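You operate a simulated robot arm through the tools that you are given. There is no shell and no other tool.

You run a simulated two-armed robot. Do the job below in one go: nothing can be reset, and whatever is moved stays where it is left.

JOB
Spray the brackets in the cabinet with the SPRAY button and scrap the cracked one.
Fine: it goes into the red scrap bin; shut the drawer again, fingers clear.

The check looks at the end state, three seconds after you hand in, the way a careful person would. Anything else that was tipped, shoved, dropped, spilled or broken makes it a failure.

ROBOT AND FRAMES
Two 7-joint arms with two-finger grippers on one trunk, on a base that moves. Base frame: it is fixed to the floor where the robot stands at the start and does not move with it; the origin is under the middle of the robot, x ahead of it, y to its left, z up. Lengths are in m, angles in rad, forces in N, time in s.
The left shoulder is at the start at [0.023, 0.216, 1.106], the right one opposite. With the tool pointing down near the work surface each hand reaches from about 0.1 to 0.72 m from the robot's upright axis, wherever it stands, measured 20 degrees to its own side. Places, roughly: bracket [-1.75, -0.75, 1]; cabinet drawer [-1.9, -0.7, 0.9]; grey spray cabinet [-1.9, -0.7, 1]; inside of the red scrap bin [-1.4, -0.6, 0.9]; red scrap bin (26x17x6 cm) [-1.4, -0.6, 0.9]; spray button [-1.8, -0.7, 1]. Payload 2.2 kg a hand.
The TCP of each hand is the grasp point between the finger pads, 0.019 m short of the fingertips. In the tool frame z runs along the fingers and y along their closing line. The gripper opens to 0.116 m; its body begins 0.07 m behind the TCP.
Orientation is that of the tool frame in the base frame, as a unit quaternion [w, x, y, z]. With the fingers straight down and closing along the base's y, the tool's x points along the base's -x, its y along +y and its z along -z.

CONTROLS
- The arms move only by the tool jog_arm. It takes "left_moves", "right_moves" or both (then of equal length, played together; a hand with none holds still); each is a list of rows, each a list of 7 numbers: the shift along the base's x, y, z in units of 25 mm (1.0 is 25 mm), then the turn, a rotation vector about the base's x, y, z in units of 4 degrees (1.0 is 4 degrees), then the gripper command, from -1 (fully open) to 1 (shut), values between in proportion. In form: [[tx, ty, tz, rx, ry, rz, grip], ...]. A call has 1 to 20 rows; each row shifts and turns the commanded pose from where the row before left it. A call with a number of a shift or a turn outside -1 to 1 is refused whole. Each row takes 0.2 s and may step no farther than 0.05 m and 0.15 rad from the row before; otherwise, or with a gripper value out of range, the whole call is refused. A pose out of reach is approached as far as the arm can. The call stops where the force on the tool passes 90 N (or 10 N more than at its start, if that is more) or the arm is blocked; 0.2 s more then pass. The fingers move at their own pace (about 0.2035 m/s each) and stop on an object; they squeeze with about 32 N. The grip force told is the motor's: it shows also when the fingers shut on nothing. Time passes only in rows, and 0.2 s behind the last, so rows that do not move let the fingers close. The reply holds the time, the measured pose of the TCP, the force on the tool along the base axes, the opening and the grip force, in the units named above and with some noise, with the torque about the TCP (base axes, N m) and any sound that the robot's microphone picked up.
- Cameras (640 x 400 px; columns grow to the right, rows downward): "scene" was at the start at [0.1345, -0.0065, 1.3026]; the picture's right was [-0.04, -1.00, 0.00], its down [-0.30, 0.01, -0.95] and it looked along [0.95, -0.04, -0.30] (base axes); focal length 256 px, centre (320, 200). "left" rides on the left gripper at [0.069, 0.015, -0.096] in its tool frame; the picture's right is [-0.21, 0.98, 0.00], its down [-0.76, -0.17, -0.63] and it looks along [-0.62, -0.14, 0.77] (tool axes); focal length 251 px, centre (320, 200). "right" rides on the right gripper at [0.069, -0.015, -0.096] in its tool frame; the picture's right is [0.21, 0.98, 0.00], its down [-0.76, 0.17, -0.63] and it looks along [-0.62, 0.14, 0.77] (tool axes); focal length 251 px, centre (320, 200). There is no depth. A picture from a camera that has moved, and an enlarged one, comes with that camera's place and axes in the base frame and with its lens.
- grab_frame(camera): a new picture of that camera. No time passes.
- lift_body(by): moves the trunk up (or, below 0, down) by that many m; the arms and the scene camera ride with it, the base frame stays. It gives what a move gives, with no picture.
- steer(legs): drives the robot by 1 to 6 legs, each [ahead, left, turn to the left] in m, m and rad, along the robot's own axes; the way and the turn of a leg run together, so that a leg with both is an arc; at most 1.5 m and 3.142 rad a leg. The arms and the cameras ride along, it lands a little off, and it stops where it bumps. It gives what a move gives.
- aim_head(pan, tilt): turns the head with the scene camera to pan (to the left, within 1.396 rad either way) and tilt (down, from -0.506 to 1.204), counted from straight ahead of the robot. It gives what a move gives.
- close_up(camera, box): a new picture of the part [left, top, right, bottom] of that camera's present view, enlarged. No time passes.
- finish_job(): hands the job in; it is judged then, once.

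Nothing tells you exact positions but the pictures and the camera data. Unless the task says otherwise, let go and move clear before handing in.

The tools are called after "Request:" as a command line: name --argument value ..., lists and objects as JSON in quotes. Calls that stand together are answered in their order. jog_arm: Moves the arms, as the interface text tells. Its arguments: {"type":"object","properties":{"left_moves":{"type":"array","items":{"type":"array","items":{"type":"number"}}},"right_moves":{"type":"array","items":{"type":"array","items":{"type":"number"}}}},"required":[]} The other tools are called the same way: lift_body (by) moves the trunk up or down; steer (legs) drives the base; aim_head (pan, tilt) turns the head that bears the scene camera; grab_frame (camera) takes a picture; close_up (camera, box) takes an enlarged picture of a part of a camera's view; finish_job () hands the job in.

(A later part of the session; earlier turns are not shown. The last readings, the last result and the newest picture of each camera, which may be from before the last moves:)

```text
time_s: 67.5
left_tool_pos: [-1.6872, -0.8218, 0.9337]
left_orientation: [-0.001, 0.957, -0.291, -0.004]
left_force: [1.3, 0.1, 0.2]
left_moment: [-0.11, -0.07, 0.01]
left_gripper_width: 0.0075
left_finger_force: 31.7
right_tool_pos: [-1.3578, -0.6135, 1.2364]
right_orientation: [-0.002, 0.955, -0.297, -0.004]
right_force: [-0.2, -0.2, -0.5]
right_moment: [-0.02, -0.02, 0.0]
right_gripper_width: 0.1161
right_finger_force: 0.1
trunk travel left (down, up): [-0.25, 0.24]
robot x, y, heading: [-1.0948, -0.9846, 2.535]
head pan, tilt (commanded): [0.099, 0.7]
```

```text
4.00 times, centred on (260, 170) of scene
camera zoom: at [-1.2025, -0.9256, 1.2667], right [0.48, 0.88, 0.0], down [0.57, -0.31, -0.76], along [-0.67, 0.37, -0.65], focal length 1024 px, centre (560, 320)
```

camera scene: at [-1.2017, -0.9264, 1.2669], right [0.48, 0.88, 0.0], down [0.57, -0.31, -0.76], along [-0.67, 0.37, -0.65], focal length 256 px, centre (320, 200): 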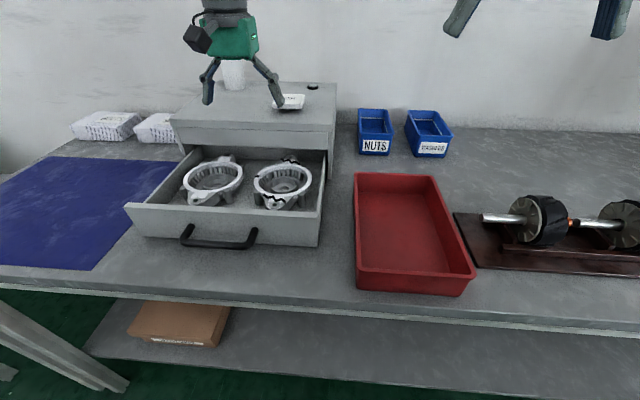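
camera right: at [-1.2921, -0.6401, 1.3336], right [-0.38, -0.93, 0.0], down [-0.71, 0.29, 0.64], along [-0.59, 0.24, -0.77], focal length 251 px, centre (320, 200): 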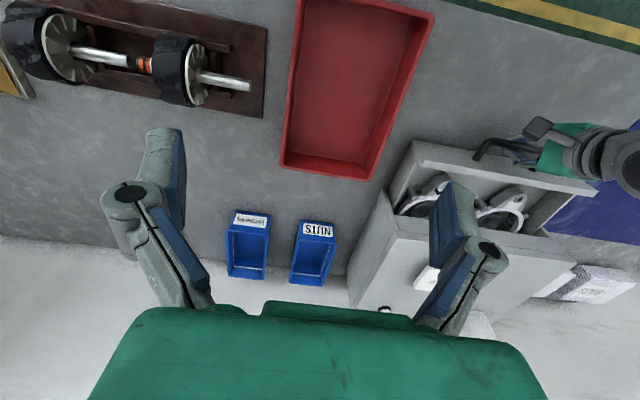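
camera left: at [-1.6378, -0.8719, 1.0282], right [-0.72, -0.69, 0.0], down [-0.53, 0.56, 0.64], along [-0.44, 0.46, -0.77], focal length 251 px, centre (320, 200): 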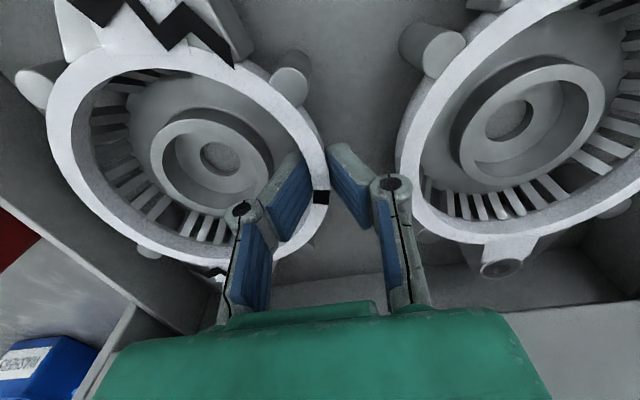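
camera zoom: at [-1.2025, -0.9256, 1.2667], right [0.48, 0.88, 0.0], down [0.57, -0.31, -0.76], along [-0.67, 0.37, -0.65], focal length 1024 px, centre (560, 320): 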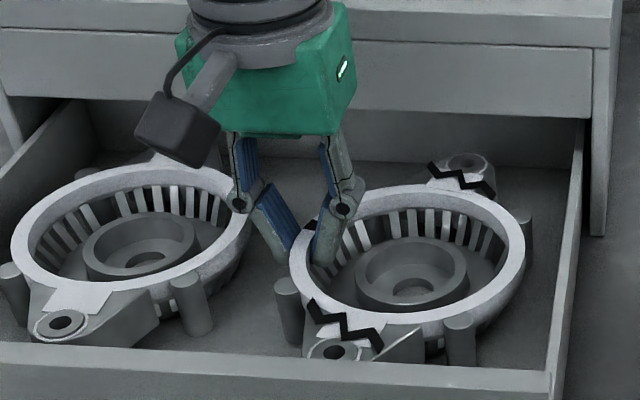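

The rim is gripped (the bracket swivelled slightly as the fingers closed; its corner posts turn with it, so they belong to the bracket). I'll lift slowly a little and check for sag.

Request:
jog_arm --left_moves '[[0, 0, 0.15, 0, 0, 0, 1], [0, 0, 0.2, 0, 0, 0, 1], [0, 0, 0.25, 0, 0, 0, 1], [0, 0, 0.3, 0, 0, 0, 1], [0, 0, 0.3, 0, 0, 0, 1], [0, 0, 0, 0, 0, 0, 1]]'

Request:
grab_frame --camera "left"

Request:
close_up --camera "scene" --box '[180, 100, 340, 220]'

Request:
close_up --camera "right" --box '[350, 80, 600, 260]'

```text
time_s: 68.9
left_tool_pos: [-1.688, -0.8218, 0.9638]
left_orientation: [-0.001, 0.957, -0.291, -0.004]
left_force: [0.7, 0.3, -3.1]
left_moment: [-0.11, 0.05, 0.01]
left_gripper_width: 0.0081
left_finger_force: 32.1
right_tool_pos: [-1.3587, -0.6124, 1.2368]
right_orientation: [-0.001, 0.955, -0.297, -0.004]
right_force: [0.9, -0.4, 0.7]
right_moment: [0.04, 0.02, -0.03]
right_gripper_width: 0.1161
right_finger_force: 0.1
trunk travel left (down, up): [-0.25, 0.24]
robot x, y, heading: [-1.0906, -0.992, 2.543]
head pan, tilt (commanded): [0.099, 0.7]
```

```text
taken
camera left: at [-1.639, -0.8725, 1.0594], right [-0.72, -0.69, 0.0], down [-0.53, 0.56, 0.64], along [-0.44, 0.46, -0.77], focal length 251 px, centre (320, 200)
```

left: 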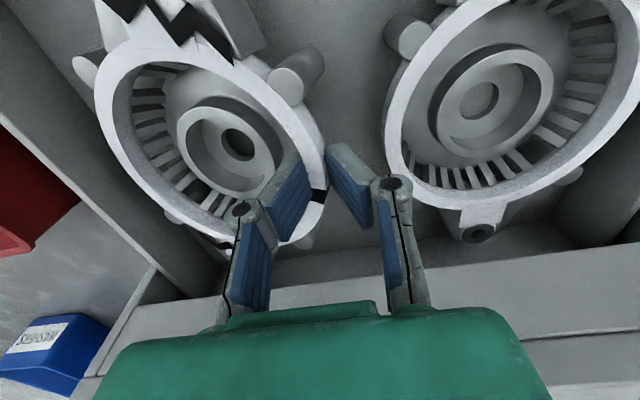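

```text
3.33 times, centred on (260, 160) of scene
camera zoom: at [-1.2027, -0.9257, 1.2667], right [0.48, 0.88, 0.0], down [0.57, -0.31, -0.76], along [-0.67, 0.37, -0.65], focal length 854 px, centre (520, 333)
```

zoom: 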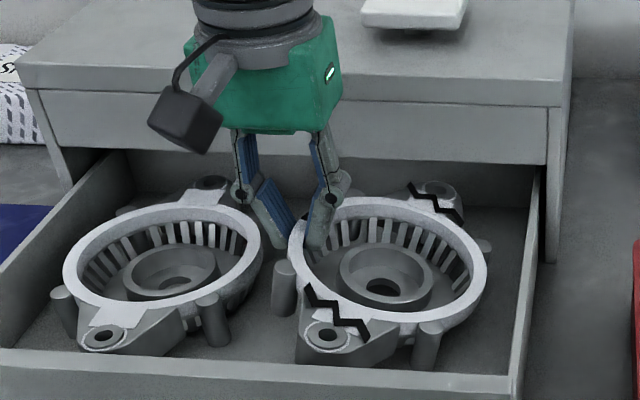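

```text
2.22 times, centred on (475, 170) of right
camera zoom: at [-1.2925, -0.6406, 1.3337], right [-0.38, -0.93, 0.0], down [-0.71, 0.29, 0.64], along [-0.59, 0.24, -0.77], focal length 559 px, centre (-24, 267)
```

zoom: 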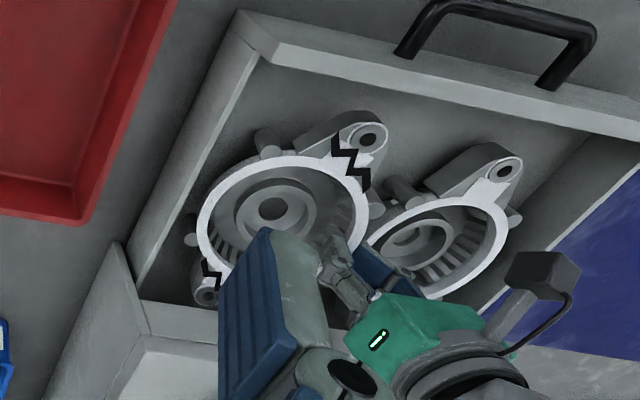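

The bracket (about 0.3 kg) is held with only slight sag, 3 cm up. Its ears nearly span the gap between drawer front and cabinet panel, so before lifting on I'll turn it clockwise by 24° and keep it centred in the opening.

Request:
jog_arm --left_moves '[[-0.138, 0.093, 0, 0, 0, -1, 1], [-0.138, 0.093, 0, 0, 0, -1, 1], [-0.138, 0.093, 0, 0, 0, -1, 1], [-0.138, 0.093, 0, 0, 0, -1, 1], [-0.138, 0.093, 0, 0, 0, -1, 1], [-0.138, 0.093, 0, 0, 0, -1, 1], [0, 0, 0, 0, 0, 0, 1]]'

Request:
grab_frame --camera "left"

Request:
close_up --camera "scene" --box '[180, 100, 340, 220]'

Request:
close_up --camera "right" --box '[350, 80, 600, 260]'

```text
time_s: 70.5
left_tool_pos: [-1.7097, -0.8076, 0.962]
left_orientation: [-0.003, 0.876, -0.483, -0.004]
left_force: [-0.1, -0.1, -3.3]
left_moment: [0.02, 0.05, 0.1]
left_gripper_width: 0.0078
left_finger_force: 32.1
right_tool_pos: [-1.3592, -0.6119, 1.2365]
right_orientation: [-0.002, 0.955, -0.297, -0.004]
right_force: [0.1, 0.7, 0.0]
right_moment: [-0.02, 0.01, -0.01]
right_gripper_width: 0.1159
right_finger_force: 0.0
trunk travel left (down, up): [-0.25, 0.24]
robot x, y, heading: [-1.089, -0.9855, 2.537]
head pan, tilt (commanded): [0.099, 0.7]
```

```text
taken
camera left: at [-1.6851, -0.8742, 1.0583], right [-0.94, -0.34, 0.0], down [-0.26, 0.72, 0.64], along [-0.22, 0.6, -0.77], focal length 251 px, centre (320, 200)
```

left: 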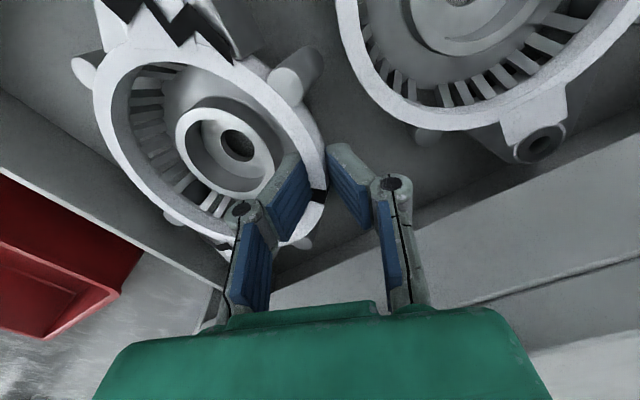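

```text
3.33 times, centred on (260, 160) of scene
camera zoom: at [-1.2028, -0.9256, 1.2667], right [0.48, 0.88, 0.0], down [0.57, -0.31, -0.76], along [-0.67, 0.37, -0.65], focal length 854 px, centre (520, 333)
```

zoom: 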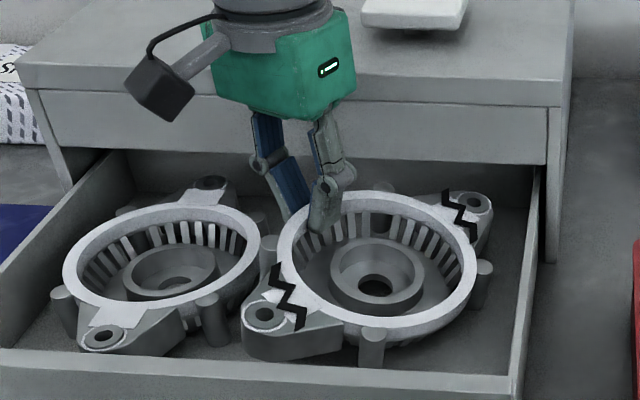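

```text
2.22 times, centred on (475, 170) of right
camera zoom: at [-1.2924, -0.6407, 1.3337], right [-0.38, -0.93, 0.0], down [-0.71, 0.29, 0.64], along [-0.59, 0.24, -0.77], focal length 559 px, centre (-24, 267)
```

zoom: 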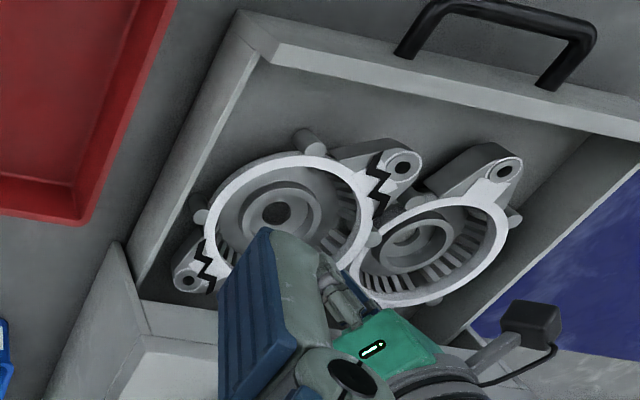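

The bracket is now diagonal in the opening with about 1 cm free front and back. I'll shift it 8 mm towards me and lift it 5 cm.

Request:
jog_arm --left_moves '[[0.265, -0.18, 0, 0, 0, 0, 1], [0, 0, 0.25, 0, 0, 0, 1], [0, 0, 0.3, 0, 0, 0, 1], [0, 0, 0.3, 0, 0, 0, 1], [0, 0, 0.3, 0, 0, 0, 1], [0, 0, 0.3, 0, 0, 0, 1], [0, 0, 0.3, 0, 0, 0, 1], [0, 0, 0.3, 0, 0, 0, 1], [0, 0, 0, 0, 0, 0, 1]]'

Request:
close_up --camera "scene" --box '[160, 80, 340, 230]'

Request:
close_up --camera "right" --box '[350, 80, 600, 260]'

Request:
grab_frame --camera "left"

```text
time_s: 72.5
left_tool_pos: [-1.7029, -0.8112, 1.0137]
left_orientation: [-0.003, 0.875, -0.484, -0.002]
left_force: [3.0, -1.5, -6.9]
left_moment: [-0.3, 0.18, -0.33]
left_gripper_width: 0.0083
left_finger_force: 32.2
right_tool_pos: [-1.3584, -0.6133, 1.2355]
right_orientation: [-0.001, 0.955, -0.297, -0.005]
right_force: [0.2, -0.6, 0.4]
right_moment: [0.02, 0.02, 0.03]
right_gripper_width: 0.1161
right_finger_force: 0.0
trunk travel left (down, up): [-0.25, 0.24]
robot x, y, heading: [-1.0911, -0.9851, 2.539]
head pan, tilt (commanded): [0.099, 0.7]
```

```text
2.67 times, centred on (250, 155) of scene
camera zoom: at [-1.2028, -0.926, 1.2667], right [0.48, 0.88, 0.0], down [0.57, -0.31, -0.76], along [-0.67, 0.37, -0.65], focal length 683 px, centre (507, 320)
```

zoom: 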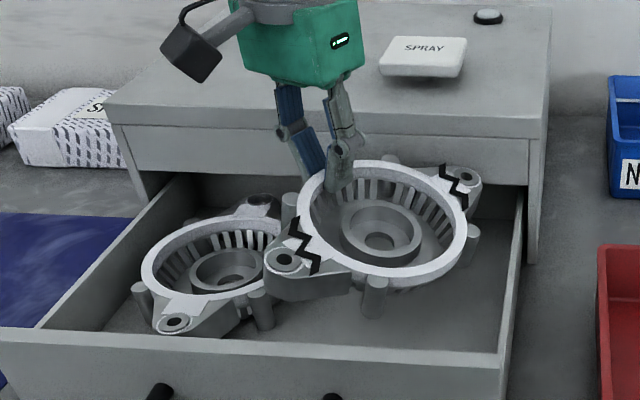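

```text
2.22 times, centred on (475, 170) of right
camera zoom: at [-1.2925, -0.641, 1.3337], right [-0.38, -0.93, 0.0], down [-0.71, 0.29, 0.64], along [-0.59, 0.24, -0.77], focal length 559 px, centre (-24, 267)
```

zoom: 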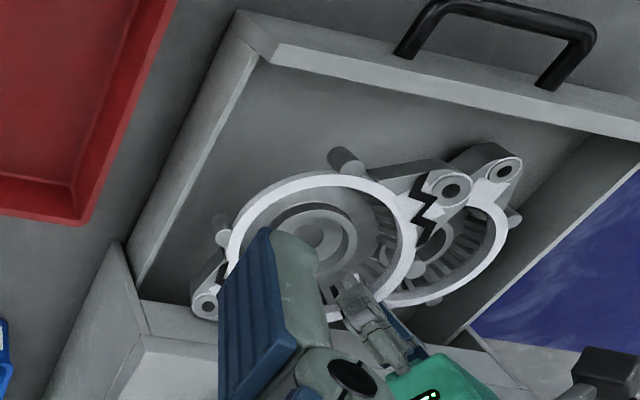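

```text
taken
camera left: at [-1.6778, -0.879, 1.1086], right [-0.94, -0.34, 0.0], down [-0.26, 0.72, 0.64], along [-0.22, 0.6, -0.77], focal length 251 px, centre (320, 200)
```

left: 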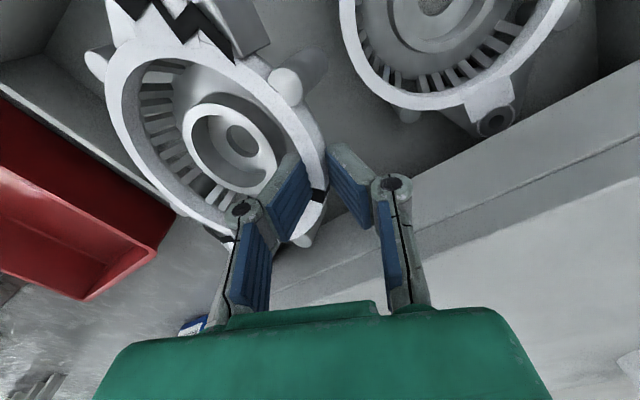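

The lift shows a few newtons of extra drag towards me, so the rear ear is brushing the cabinet panel. I'll ease the bracket 2 cm towards me at this height, then check the force.

Request:
jog_arm --left_moves '[[0.22, -0.149, -0.05, 0, 0, 0, 1], [0.22, -0.149, 0, 0, 0, 0, 1], [0.22, -0.149, 0, 0, 0, 0, 1], [0, 0, 0, 0, 0, 0, 1]]'

Request:
close_up --camera "scene" --box '[160, 80, 340, 230]'

Request:
close_up --camera "right" --box '[350, 80, 600, 260]'

```text
time_s: 73.5
left_tool_pos: [-1.6863, -0.8217, 1.013]
left_orientation: [-0.002, 0.876, -0.483, -0.004]
left_force: [0.1, -1.2, -5.1]
left_moment: [-0.14, 0.33, -0.01]
left_gripper_width: 0.0084
left_finger_force: 32.1
right_tool_pos: [-1.3588, -0.6121, 1.2368]
right_orientation: [-0.001, 0.955, -0.297, -0.004]
right_force: [-0.2, 0.1, 0.5]
right_moment: [0.01, -0.03, -0.03]
right_gripper_width: 0.1161
right_finger_force: 0.1
trunk travel left (down, up): [-0.25, 0.24]
robot x, y, heading: [-1.0907, -0.9884, 2.539]
head pan, tilt (commanded): [0.099, 0.7]
```

```text
2.67 times, centred on (250, 155) of scene
camera zoom: at [-1.2031, -0.9258, 1.2666], right [0.48, 0.88, 0.0], down [0.57, -0.31, -0.76], along [-0.67, 0.37, -0.65], focal length 683 px, centre (507, 320)
```

zoom: 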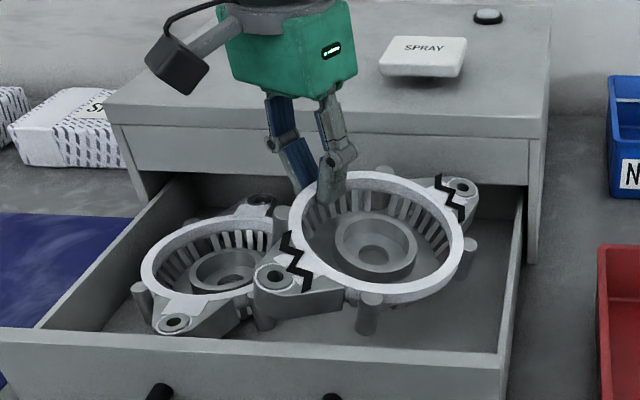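

```text
2.22 times, centred on (475, 170) of right
camera zoom: at [-1.2929, -0.6407, 1.3336], right [-0.38, -0.93, 0.0], down [-0.71, 0.29, 0.64], along [-0.59, 0.24, -0.77], focal length 559 px, centre (-24, 267)
```

zoom: 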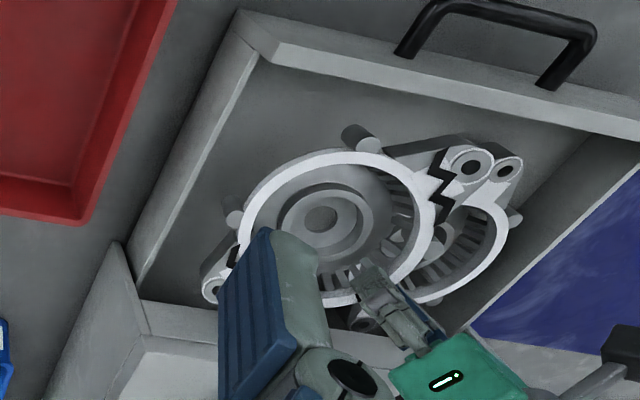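

The drag is gone; the bracket hangs free (about 0.5 kg) with its rear ear clear of the panel. I'll lift it on to a carrying height.

Request:
jog_arm --left_moves '[[0.1, -0.07, 0.3, 0, 0, 0, 1], [0.1, -0.07, 0.3, 0, 0, 0, 1], [0, 0, 0.4, 0, 0, 0, 1], [0, 0, 0.4, 0, 0, 0, 1], [0, 0, 0.4, 0, 0, 0, 1], [0, 0, 0.4, 0, 0, 0, 1], [0, 0, 0.4, 0, 0, 0, 1], [0, 0, 0.4, 0, 0, 0, 1], [0, 0, 0.3, 0, 0, 0, 1], [0, 0, 0, 0, 0, 0, 1]]'

Request:
grab_frame --camera "scene"

Request:
grab_frame --camera "left"

Request:
grab_frame --camera "right"

```text
time_s: 75.7
left_tool_pos: [-1.6797, -0.8268, 1.0954]
left_orientation: [-0.004, 0.876, -0.483, -0.003]
left_force: [1.2, 0.3, -6.2]
left_moment: [-0.11, 0.29, 0.0]
left_gripper_width: 0.0082
left_finger_force: 32.0
right_tool_pos: [-1.3598, -0.612, 1.237]
right_orientation: [-0.002, 0.955, -0.297, -0.004]
right_force: [-0.2, -0.1, 0.5]
right_moment: [-0.05, -0.02, 0.0]
right_gripper_width: 0.1161
right_finger_force: 0.0
trunk travel left (down, up): [-0.25, 0.24]
robot x, y, heading: [-1.0946, -0.9912, 2.54]
head pan, tilt (commanded): [0.099, 0.7]
```

```text
taken
camera scene: at [-1.2029, -0.9258, 1.2667], right [0.48, 0.88, 0.0], down [0.57, -0.31, -0.76], along [-0.67, 0.37, -0.65], focal length 256 px, centre (320, 200)
```

scene: 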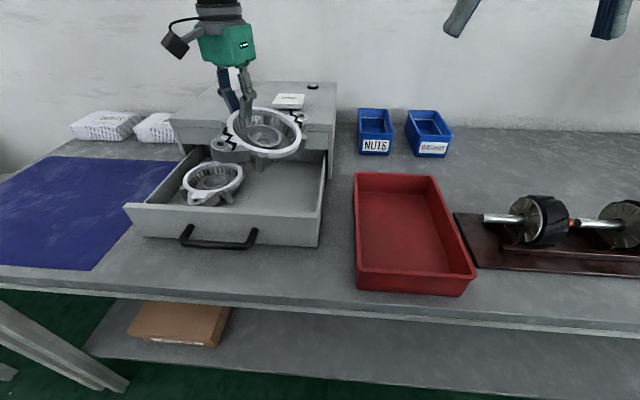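

```text
taken
camera left: at [-1.6561, -0.8936, 1.1913], right [-0.94, -0.34, 0.0], down [-0.26, 0.72, 0.64], along [-0.22, 0.6, -0.77], focal length 251 px, centre (320, 200)
```

left: 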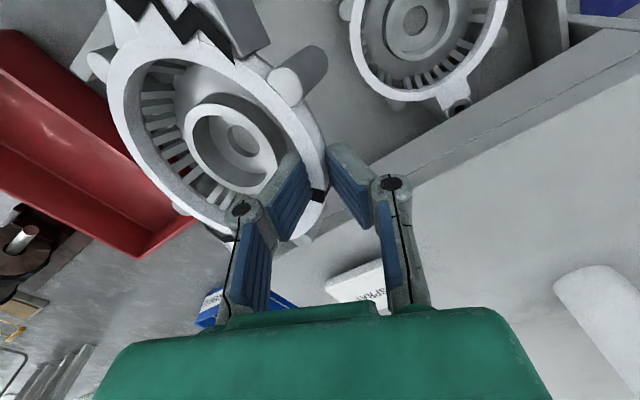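

```text
taken
camera right: at [-1.2929, -0.6406, 1.3336], right [-0.38, -0.93, 0.0], down [-0.71, 0.29, 0.64], along [-0.59, 0.24, -0.77], focal length 251 px, centre (320, 200)
```

right: 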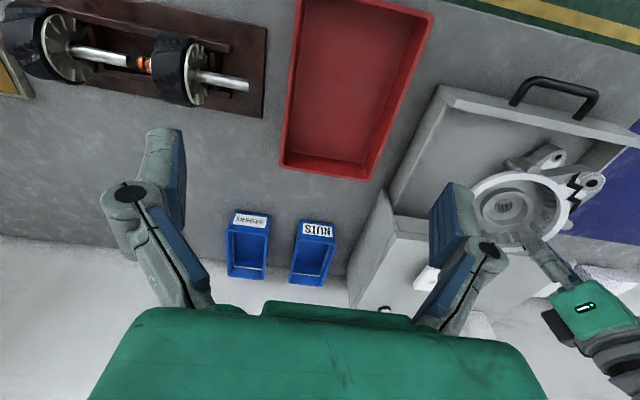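

The bracket hangs securely at z ≈ 1.1, tilted with its right side low. The right hand hovers over the bin, so I'll move it out of the way to the right, and enlarge the bin to measure it.

Request:
jog_arm --right_moves '[[0.84, 0.4, 0, 0, 0, 0, -1], [0.84, 0.4, 0, 0, 0, 0, -1], [0.84, 0.4, 0, 0, 0, 0, -1], [0.84, 0.4, 0, 0, 0, 0, -1], [0.84, 0.4, 0, 0, 0, 0, -1], [0.84, 0.4, 0, 0, 0, 0, -1], [0.84, 0.4, 0, 0, 0, 0, -1], [0.84, 0.4, 0, 0, 0, 0, -1], [0.84, 0.4, 0, 0, 0, 0, -1], [0.84, 0.4, 0, 0, 0, 0, -1], [0.84, 0.4, 0, 0, 0, 0, -1]]'

Request:
close_up --camera "scene" --box '[320, 150, 500, 310]'

Request:
grab_frame --camera "right"

```text
time_s: 78.1
left_tool_pos: [-1.6786, -0.8244, 1.0956]
left_orientation: [-0.001, 0.875, -0.483, -0.004]
left_force: [0.0, 0.3, -6.0]
left_moment: [-0.15, 0.3, -0.01]
left_gripper_width: 0.0081
left_finger_force: 31.8
right_tool_pos: [-1.1255, -0.4999, 1.2365]
right_orientation: [-0.001, 0.955, -0.298, -0.005]
right_force: [0.6, 0.2, -0.1]
right_moment: [-0.02, -0.01, -0.03]
right_gripper_width: 0.1159
right_finger_force: 0.1
trunk travel left (down, up): [-0.25, 0.24]
robot x, y, heading: [-1.0937, -0.987, 2.537]
head pan, tilt (commanded): [0.099, 0.7]
```

```text
2.50 times, centred on (410, 230) of scene
camera zoom: at [-1.1996, -0.923, 1.2668], right [0.48, 0.88, 0.0], down [0.57, -0.31, -0.76], along [-0.67, 0.37, -0.65], focal length 640 px, centre (95, 125)
```

zoom: 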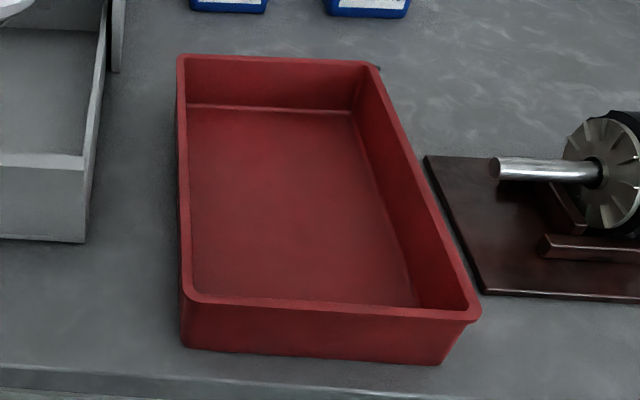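

```text
taken
camera right: at [-1.059, -0.5281, 1.3337], right [-0.38, -0.93, 0.0], down [-0.71, 0.29, 0.64], along [-0.59, 0.24, -0.77], focal length 251 px, centre (320, 200)
```

right: 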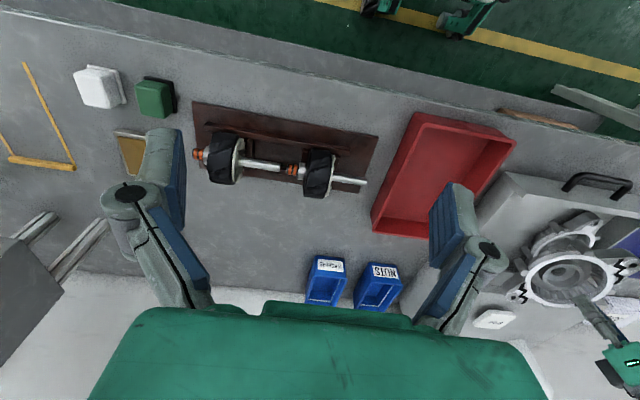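

The bin's rim spans about n 0.71–0.97 and d 1.23–1.40 in bench axes, i.e. centre ≈ [-1.435, -0.615], rim z ≈ 0.94, with its long side pointing away from me. I'll bring the bracket back from the cabinet, then across over the bin while turning its ears along the bin's long side.

Request:
jog_arm --left_moves '[[0.557, -0.376, 0, 0, 0, 0, 1], [0.557, -0.376, 0, 0, 0, 0, 1], [0.557, -0.376, 0, 0, 0, 0, 1], [0.557, -0.376, 0, 0, 0, 0, 1], [0.557, -0.376, 0, 0, 0, 0, 1], [0.46, 0.683, 0, 0, 0, 0.7, 1], [0.46, 0.683, 0, 0, 0, 0.7, 1], [0.46, 0.683, 0, 0, 0, 0.7, 1], [0.46, 0.683, 0, 0, 0, 0.7, 1], [0.46, 0.683, 0, 0, 0, 0.7, 1], [0.46, 0.683, 0, 0, 0, 0.7, 1], [0.46, 0.683, 0, 0, 0, 0.7, 1], [0.46, 0.683, 0, 0, 0, 0.7, 1], [0.46, 0.683, 0, 0, 0, 0.7, 1], [0.46, 0.683, 0, 0, 0, 0.7, 1], [0.46, 0.683, 0, 0, 0, 0.7, 1], [0.46, 0.683, 0, 0, 0, 0.7, 1], [0, 0, 0, 0, 0, 0, 1]]'

Request:
grab_frame --camera "scene"

Request:
grab_frame --camera "left"

Request:
grab_frame --camera "right"

```text
time_s: 82.1
left_tool_pos: [-1.4855, -0.6738, 1.1252]
left_orientation: [-0.03, 0.98, -0.197, -0.008]
left_force: [0.7, 0.1, -6.2]
left_moment: [-0.32, 0.19, 0.02]
left_gripper_width: 0.0082
left_finger_force: 32.5
right_tool_pos: [-1.1275, -0.5065, 1.2402]
right_orientation: [-0.003, 0.955, -0.297, -0.004]
right_force: [0.4, -0.7, -0.6]
right_moment: [0.03, 0.0, -0.03]
right_gripper_width: 0.116
right_finger_force: 0.0
trunk travel left (down, up): [-0.25, 0.24]
robot x, y, heading: [-1.086, -0.9878, 2.539]
head pan, tilt (commanded): [0.099, 0.7]
stopped in row 18 (left hand): the arm was blocked; the commanded pose is now the measured one
```

```text
taken
camera scene: at [-1.1991, -0.9229, 1.2669], right [0.48, 0.88, 0.0], down [0.56, -0.31, -0.76], along [-0.67, 0.37, -0.65], focal length 256 px, centre (320, 200)
```

scene: 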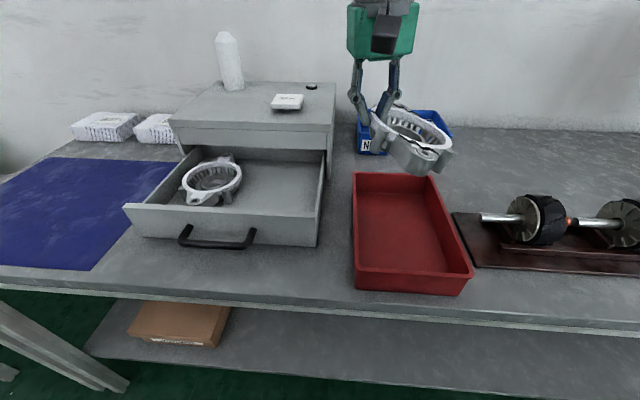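

```text
taken
camera left: at [-1.4278, -0.7202, 1.2194], right [-0.57, -0.82, -0.05], down [-0.63, 0.4, 0.66], along [-0.52, 0.41, -0.75], focal length 251 px, centre (320, 200)
```

left: 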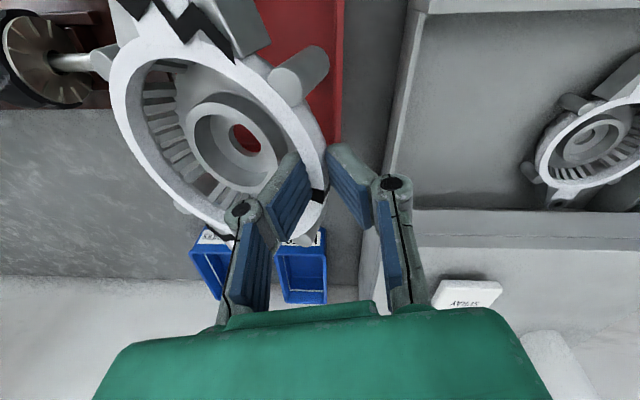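

```text
taken
camera right: at [-1.0598, -0.5349, 1.3361], right [-0.38, -0.93, -0.01], down [-0.71, 0.29, 0.64], along [-0.59, 0.24, -0.77], focal length 251 px, centre (320, 200)
```

right: 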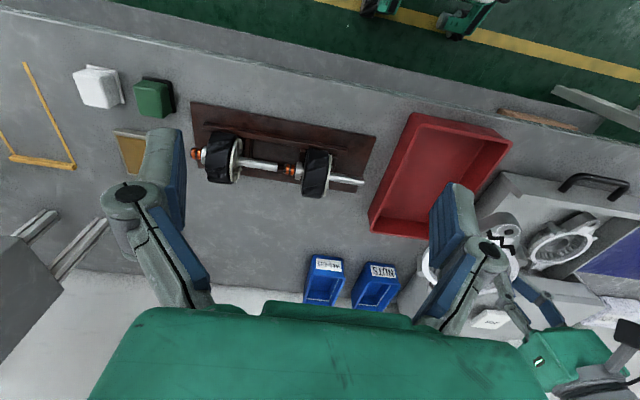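

The move ended almost over the bin, but the arm was blocked and the right hand was nudged a few millimetres, so the left arm has met the right one. I'll back the left hand off a little and look at both arms.

Request:
jog_arm --left_moves '[[-0.45, -0.66, 0, 0, 0, 0, 1], [-0.45, -0.66, 0, 0, 0, 0, 1], [-0.45, -0.66, 0, 0, 0, 0, 1], [0, 0, 0, 0, 0, 0, 1]]'

Request:
aim_head --pan -0.4 --tilt 0.1

Request:
grab_frame --camera "scene"

```text
time_s: 83.1
left_tool_pos: [-1.5196, -0.7205, 1.1265]
left_orientation: [-0.031, 0.98, -0.198, -0.007]
left_force: [-0.6, -0.7, -5.6]
left_moment: [-0.31, 0.15, 0.01]
left_gripper_width: 0.0085
left_finger_force: 32.1
right_tool_pos: [-1.1264, -0.5055, 1.2378]
right_orientation: [-0.002, 0.955, -0.297, -0.004]
right_force: [0.0, -0.1, -0.2]
right_moment: [0.0, -0.01, -0.01]
right_gripper_width: 0.1159
right_finger_force: 0.2
trunk travel left (down, up): [-0.25, 0.24]
robot x, y, heading: [-1.093, -0.9864, 2.541]
head pan, tilt (commanded): [0.099, 0.7]
```

```text
time_s: 84.1
left_tool_pos: [-1.5194, -0.7202, 1.1261]
left_orientation: [-0.031, 0.98, -0.197, -0.007]
left_force: [0.2, 0.2, -5.0]
left_moment: [-0.31, 0.17, -0.01]
left_gripper_width: 0.0085
left_finger_force: 32.1
right_tool_pos: [-1.1272, -0.5052, 1.2382]
right_orientation: [-0.003, 0.955, -0.297, -0.004]
right_force: [-0.9, 0.7, 0.1]
right_moment: [0.03, 0.02, -0.01]
right_gripper_width: 0.1158
right_finger_force: 0.1
trunk travel left (down, up): [-0.25, 0.24]
robot x, y, heading: [-1.0917, -0.9892, 2.538]
head pan, tilt (commanded): [-0.4, 0.099]
```

```text
taken
camera scene: at [-1.1747, -0.8861, 1.3214], right [0.84, 0.54, 0.0], down [0.06, -0.09, -0.99], along [-0.54, 0.84, -0.1], focal length 256 px, centre (320, 200)
```

scene: 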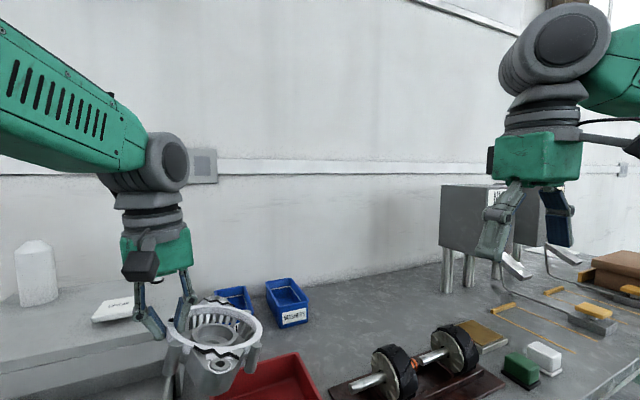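

Both hands are well apart, so the clash is between the upper arm links; reaching across is the problem. I'll move the whole base 0.13 m to the right instead, keeping the bracket high, so the bin comes in front of the left hand.

Request:
steer --legs '[[0, -0.13, 0]]'

Request:
aim_head --pan 0.05 --tilt 0.7

Request:
grab_frame --camera "scene"

Request:
grab_frame --camera "left"

```text
time_s: 85.4
left_tool_pos: [-1.4774, -0.6512, 1.1255]
left_orientation: [-0.046, 0.98, -0.193, 0.0]
left_force: [-1.3, -1.2, -5.3]
left_moment: [-0.24, 0.07, 0.04]
left_gripper_width: 0.0084
left_finger_force: 32.5
right_tool_pos: [-1.0862, -0.439, 1.2485]
right_orientation: [-0.02, 0.955, -0.295, 0.002]
right_force: [-1.1, -0.4, 0.5]
right_moment: [0.04, -0.05, -0.01]
right_gripper_width: 0.1158
right_finger_force: 0.2
trunk travel left (down, up): [-0.25, 0.24]
robot x, y, heading: [-1.0218, -0.8895, 2.539]
head pan, tilt (commanded): [-0.4, 0.099]
```

```text
time_s: 86.4
left_tool_pos: [-1.452, -0.6248, 1.128]
left_orientation: [-0.032, 0.981, -0.193, -0.007]
left_force: [-0.1, 0.1, -5.2]
left_moment: [-0.28, 0.15, 0.04]
left_gripper_width: 0.0083
left_finger_force: 31.5
right_tool_pos: [-1.06, -0.4089, 1.2403]
right_orientation: [-0.005, 0.955, -0.295, -0.004]
right_force: [-0.4, 0.0, -0.5]
right_moment: [0.04, 0.05, 0.01]
right_gripper_width: 0.1159
right_finger_force: 0.0
trunk travel left (down, up): [-0.25, 0.24]
robot x, y, heading: [-1.0216, -0.8904, 2.542]
head pan, tilt (commanded): [0.051, 0.7]
```

```text
taken
camera scene: at [-1.1417, -0.8367, 1.2666], right [0.52, 0.85, 0.01], down [0.56, -0.33, -0.76], along [-0.65, 0.4, -0.65], focal length 256 px, centre (320, 200)
```

scene: 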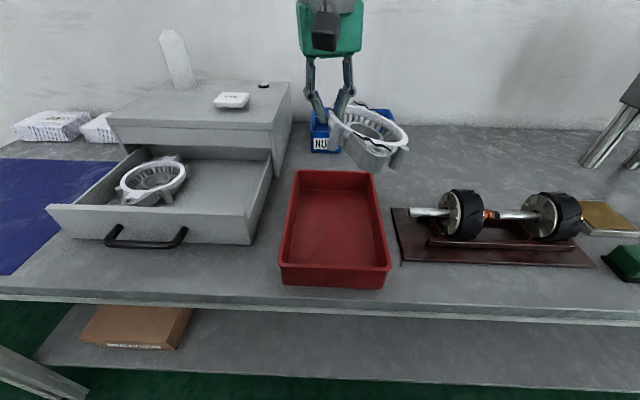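

```text
taken
camera left: at [-1.3939, -0.6712, 1.2214], right [-0.57, -0.82, -0.05], down [-0.64, 0.4, 0.66], along [-0.52, 0.41, -0.75], focal length 251 px, centre (320, 200)
```

left: 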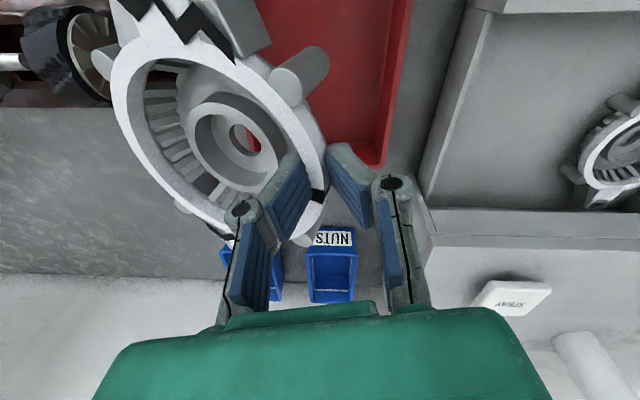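

The robot has settled with the bracket above the bin. I'll take closer views to see how the bracket lies relative to the bin before lowering.

Request:
close_up --camera "scene" --box '[260, 60, 440, 300]'

Request:
grab_frame --camera "right"

```text
1.67 times, centred on (350, 180) of scene
camera zoom: at [-1.1417, -0.8367, 1.2666], right [0.52, 0.85, 0.01], down [0.56, -0.33, -0.76], along [-0.65, 0.4, -0.65], focal length 427 px, centre (270, 233)
```

zoom: 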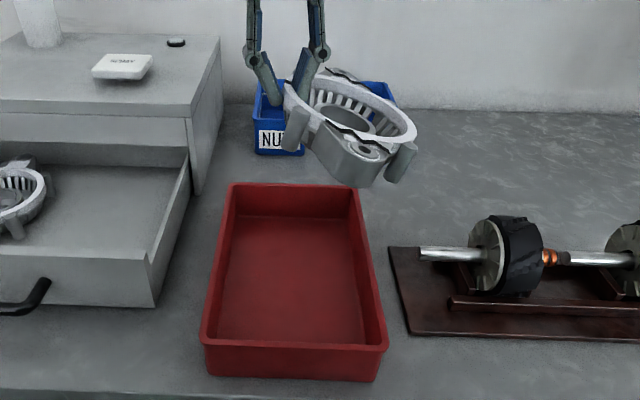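

```text
taken
camera right: at [-0.9935, -0.4372, 1.3372], right [-0.37, -0.93, -0.01], down [-0.72, 0.28, 0.64], along [-0.59, 0.25, -0.77], focal length 251 px, centre (320, 200)
```

right: 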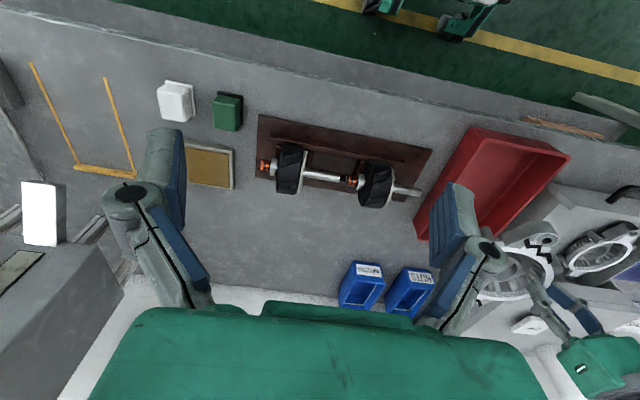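

The bracket's ears now point along the bin's length; its centre is 2.5 cm too far back and about 3.5 cm too far right. I'll shift the hand accordingly and lower it partway.

Request:
jog_arm --left_moves '[[0.035, -0.57, 0, 0, 0, 0, 1], [0.035, -0.57, 0, 0, 0, 0, 1], [0, -0.57, 0, 0, 0, 0, 1], [0, 0, -0.4, 0, 0, 0, 1], [0, 0, -0.4, 0, 0, 0, 1], [0, 0, -0.4, 0, 0, 0, 1], [0, 0, -0.4, 0, 0, 0, 1], [0, 0, -0.4, 0, 0, 0, 1], [0, 0, -0.4, 0, 0, 0, 1], [0, 0, 0, 0, 0, 0, 1]]'

Request:
close_up --camera "scene" --box '[240, 60, 440, 300]'

Request:
grab_frame --camera "left"

Request:
close_up --camera "right" --box '[400, 100, 640, 340]'

```text
time_s: 88.6
left_tool_pos: [-1.4557, -0.6727, 1.0702]
left_orientation: [-0.035, 0.981, -0.192, -0.007]
left_force: [0.8, 0.9, -5.6]
left_moment: [-0.31, 0.18, 0.07]
left_gripper_width: 0.0084
left_finger_force: 31.9
right_tool_pos: [-1.0623, -0.4166, 1.2425]
right_orientation: [-0.006, 0.955, -0.295, -0.004]
right_force: [0.0, -0.5, -0.3]
right_moment: [-0.02, 0.02, 0.01]
right_gripper_width: 0.1161
right_finger_force: 0.1
trunk travel left (down, up): [-0.25, 0.24]
robot x, y, heading: [-1.0237, -0.8916, 2.538]
head pan, tilt (commanded): [0.051, 0.7]
```

```text
1.67 times, centred on (340, 180) of scene
camera zoom: at [-1.1223, -0.8103, 1.2666], right [0.52, 0.85, -0.01], down [0.54, -0.35, -0.76], along [-0.66, 0.39, -0.65], focal length 427 px, centre (287, 233)
```

zoom: 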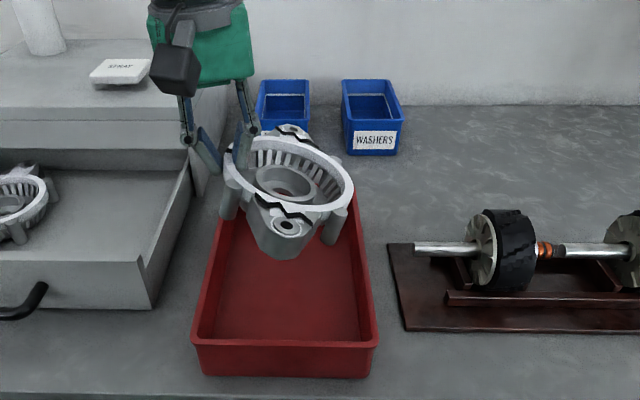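

```text
taken
camera left: at [-1.3975, -0.7201, 1.1628], right [-0.57, -0.82, -0.06], down [-0.64, 0.39, 0.66], along [-0.52, 0.41, -0.75], focal length 251 px, centre (320, 200)
```

left: 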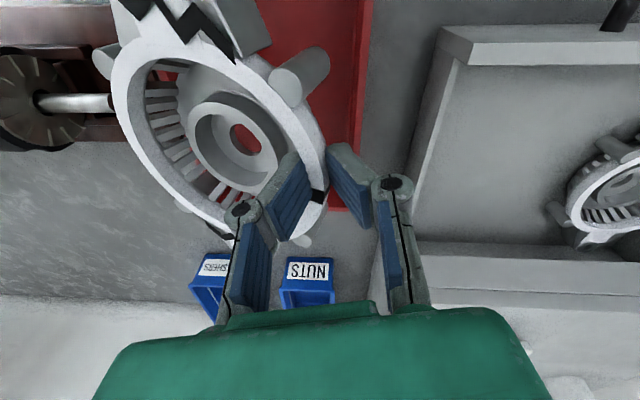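

```text
1.67 times, centred on (520, 220) of right
camera zoom: at [-0.9966, -0.4459, 1.339], right [-0.37, -0.93, -0.01], down [-0.72, 0.28, 0.64], along [-0.59, 0.25, -0.77], focal length 419 px, centre (-13, 167)
```

zoom: 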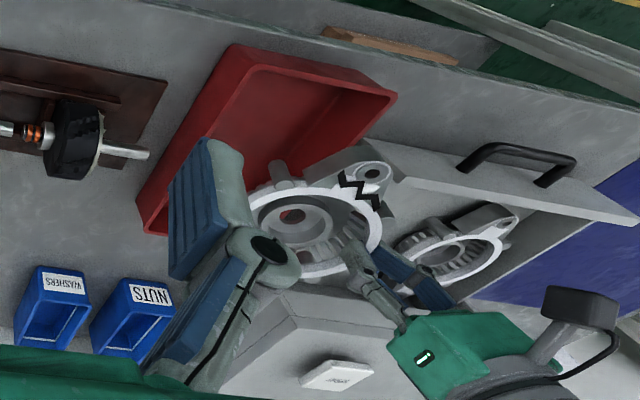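

The bracket is now inside the bin's outline with its ears along the bin. I'll shift it 7 mm right and lower it 6 cm, slowly.

Request:
jog_arm --left_moves '[[0.06, 0.3, 0, 0, 0, 0, 1], [0, 0, -0.4, 0, 0, 0, 1], [0, 0, -0.4, 0, 0, 0, 1], [0, 0, -0.4, 0, 0, 0, 1], [0, 0, -0.4, 0, 0, 0, 1], [0, 0, -0.4, 0, 0, 0, 1], [0, 0, -0.4, 0, 0, 0, 1], [0, 0, 0, 0, 0, 0, 1], [0, 0, 0, 0, 0, 0, 1]]'

Request:
close_up --camera "scene" --box '[240, 80, 420, 300]'

Request:
grab_frame --camera "left"

Request:
close_up --camera "right" --box '[400, 100, 640, 340]'

```text
time_s: 90.8
left_tool_pos: [-1.4373, -0.6461, 1.0101]
left_orientation: [-0.022, 0.981, -0.194, -0.013]
left_force: [1.8, 2.4, -5.7]
left_moment: [-0.34, 0.2, -0.02]
left_gripper_width: 0.0084
left_finger_force: 32.4
right_tool_pos: [-1.0425, -0.3901, 1.2316]
right_orientation: [0.007, 0.955, -0.295, -0.009]
right_force: [0.9, 1.1, -1.1]
right_moment: [-0.12, 0.08, 0.01]
right_gripper_width: 0.1161
right_finger_force: 0.0
trunk travel left (down, up): [-0.25, 0.24]
robot x, y, heading: [-1.0242, -0.8904, 2.544]
head pan, tilt (commanded): [0.051, 0.7]
stopped in row 9 (left hand): the arm was blocked; the commanded pose is now the measured one
```

```text
1.82 times, centred on (330, 190) of scene
camera zoom: at [-1.1303, -0.8201, 1.2667], right [0.52, 0.85, -0.01], down [0.55, -0.34, -0.76], along [-0.65, 0.39, -0.65], focal length 466 px, centre (302, 218)
```

zoom: 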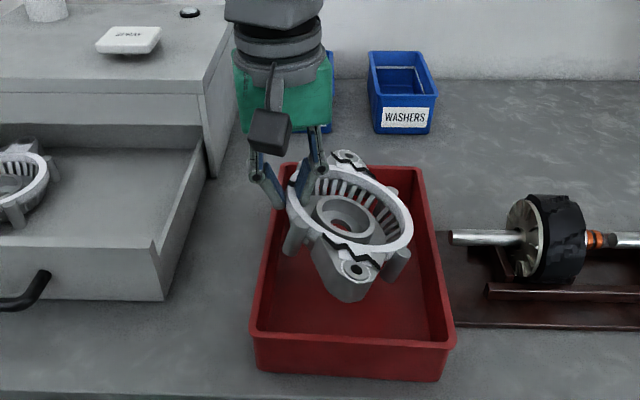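

```text
taken
camera left: at [-1.3767, -0.6902, 1.1033], right [-0.57, -0.82, -0.03], down [-0.63, 0.41, 0.66], along [-0.53, 0.4, -0.75], focal length 251 px, centre (320, 200)
```

left: 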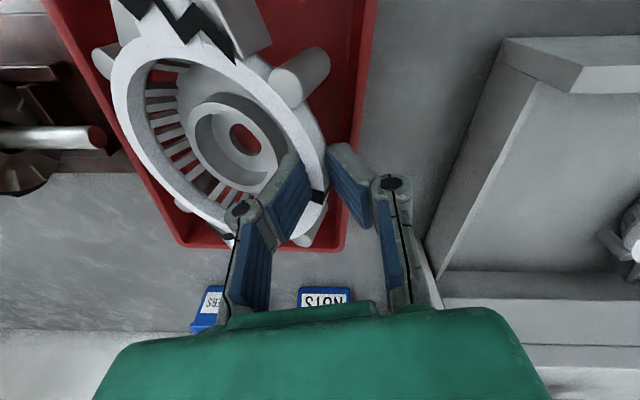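

```text
1.67 times, centred on (520, 220) of right
camera zoom: at [-0.9752, -0.4171, 1.3282], right [-0.37, -0.93, 0.01], down [-0.7, 0.29, 0.65], along [-0.6, 0.23, -0.76], focal length 419 px, centre (-13, 167)
```

zoom: 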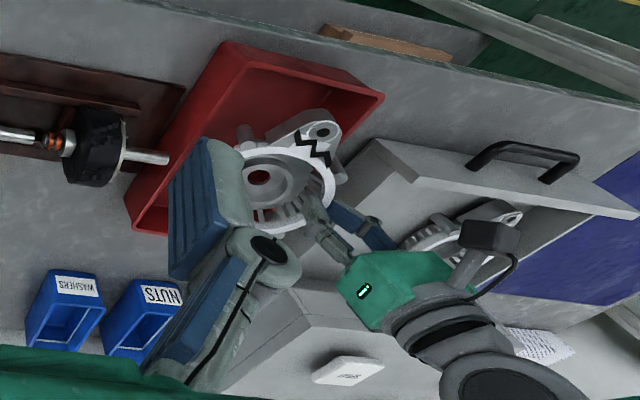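

The whole upper body seems to be swaying sideways by a couple of centimetres, and the arm reported being blocked. I'll hold still and watch whether it settles before doing anything more.

Request:
jog_arm --left_moves '[[0, 0, 0, 0, 0, 0, 1]]'

Request:
jog_arm --left_moves '[[0, 0, 0, 0, 0, 0, 1], [0, 0, 0, 0, 0, 0, 1]]'

Request:
jog_arm --left_moves '[[0, 0, 0, 0, 0, 0, 1], [0, 0, 0, 0, 0, 0, 1], [0, 0, 0, 0, 0, 0, 1], [0, 0, 0, 0, 0, 0, 1]]'

Request:
grab_frame --camera "scene"

Request:
grab_frame --camera "right"

```text
time_s: 91.2
left_tool_pos: [-1.4621, -0.6797, 1.0088]
left_orientation: [-0.035, 0.981, -0.19, -0.005]
left_force: [-0.3, -1.0, -6.8]
left_moment: [-0.24, 0.12, -0.03]
left_gripper_width: 0.0082
left_finger_force: 31.9
right_tool_pos: [-1.0717, -0.4293, 1.2427]
right_orientation: [-0.01, 0.956, -0.293, -0.003]
right_force: [-0.9, 0.3, 0.6]
right_moment: [0.03, -0.03, -0.01]
right_gripper_width: 0.1162
right_finger_force: 0.1
trunk travel left (down, up): [-0.25, 0.24]
robot x, y, heading: [-1.0341, -0.9026, 2.545]
head pan, tilt (commanded): [0.051, 0.7]
```

```text
time_s: 92.0
left_tool_pos: [-1.4468, -0.664, 1.0109]
left_orientation: [-0.032, 0.98, -0.194, -0.009]
left_force: [-0.3, -0.2, -5.0]
left_moment: [-0.25, 0.12, 0.05]
left_gripper_width: 0.0087
left_finger_force: 31.8
right_tool_pos: [-1.056, -0.4139, 1.2425]
right_orientation: [-0.006, 0.955, -0.296, -0.007]
right_force: [-0.6, -0.7, 0.1]
right_moment: [0.08, -0.04, -0.01]
right_gripper_width: 0.1161
right_finger_force: 0.1
trunk travel left (down, up): [-0.25, 0.24]
robot x, y, heading: [-1.025, -0.8901, 2.538]
head pan, tilt (commanded): [0.051, 0.7]
stopped in row 2 (left hand): the arm was blocked; the commanded pose is now the measured one
```

```text
time_s: 93.2
left_tool_pos: [-1.4585, -0.684, 1.0115]
left_orientation: [-0.041, 0.98, -0.192, -0.006]
left_force: [-0.9, 0.2, -5.2]
left_moment: [-0.34, 0.15, -0.01]
left_gripper_width: 0.0086
left_finger_force: 31.7
right_tool_pos: [-1.0694, -0.4373, 1.2491]
right_orientation: [-0.017, 0.956, -0.294, -0.006]
right_force: [-0.7, -0.1, 0.3]
right_moment: [0.04, -0.01, 0.02]
right_gripper_width: 0.1161
right_finger_force: 0.0
trunk travel left (down, up): [-0.25, 0.24]
robot x, y, heading: [-1.0267, -0.8991, 2.537]
head pan, tilt (commanded): [0.051, 0.7]
stopped in row 4 (left hand): the arm was blocked; the commanded pose is now the measured one
```

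```text
taken
camera scene: at [-1.1482, -0.8464, 1.2667], right [0.52, 0.85, 0.02], down [0.56, -0.33, -0.76], along [-0.65, 0.41, -0.65], focal length 256 px, centre (320, 200)
```

scene: 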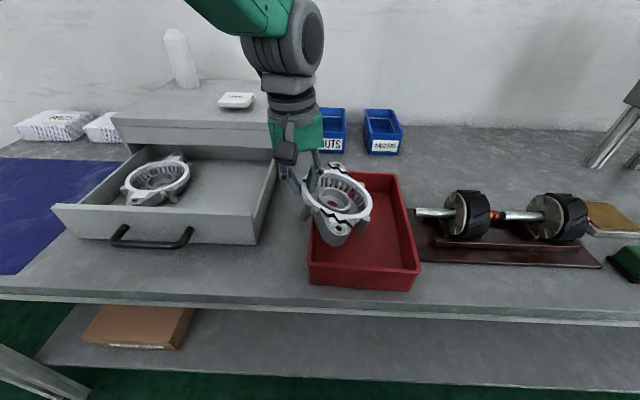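

```text
taken
camera right: at [-1.0027, -0.4669, 1.3455], right [-0.37, -0.93, -0.03], down [-0.72, 0.27, 0.64], along [-0.59, 0.26, -0.77], focal length 251 px, centre (320, 200)
```

right: 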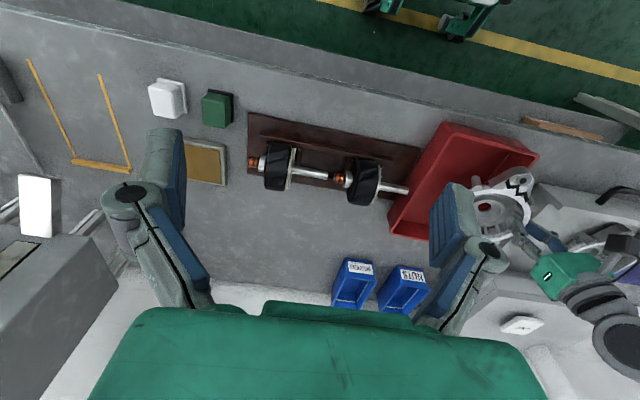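

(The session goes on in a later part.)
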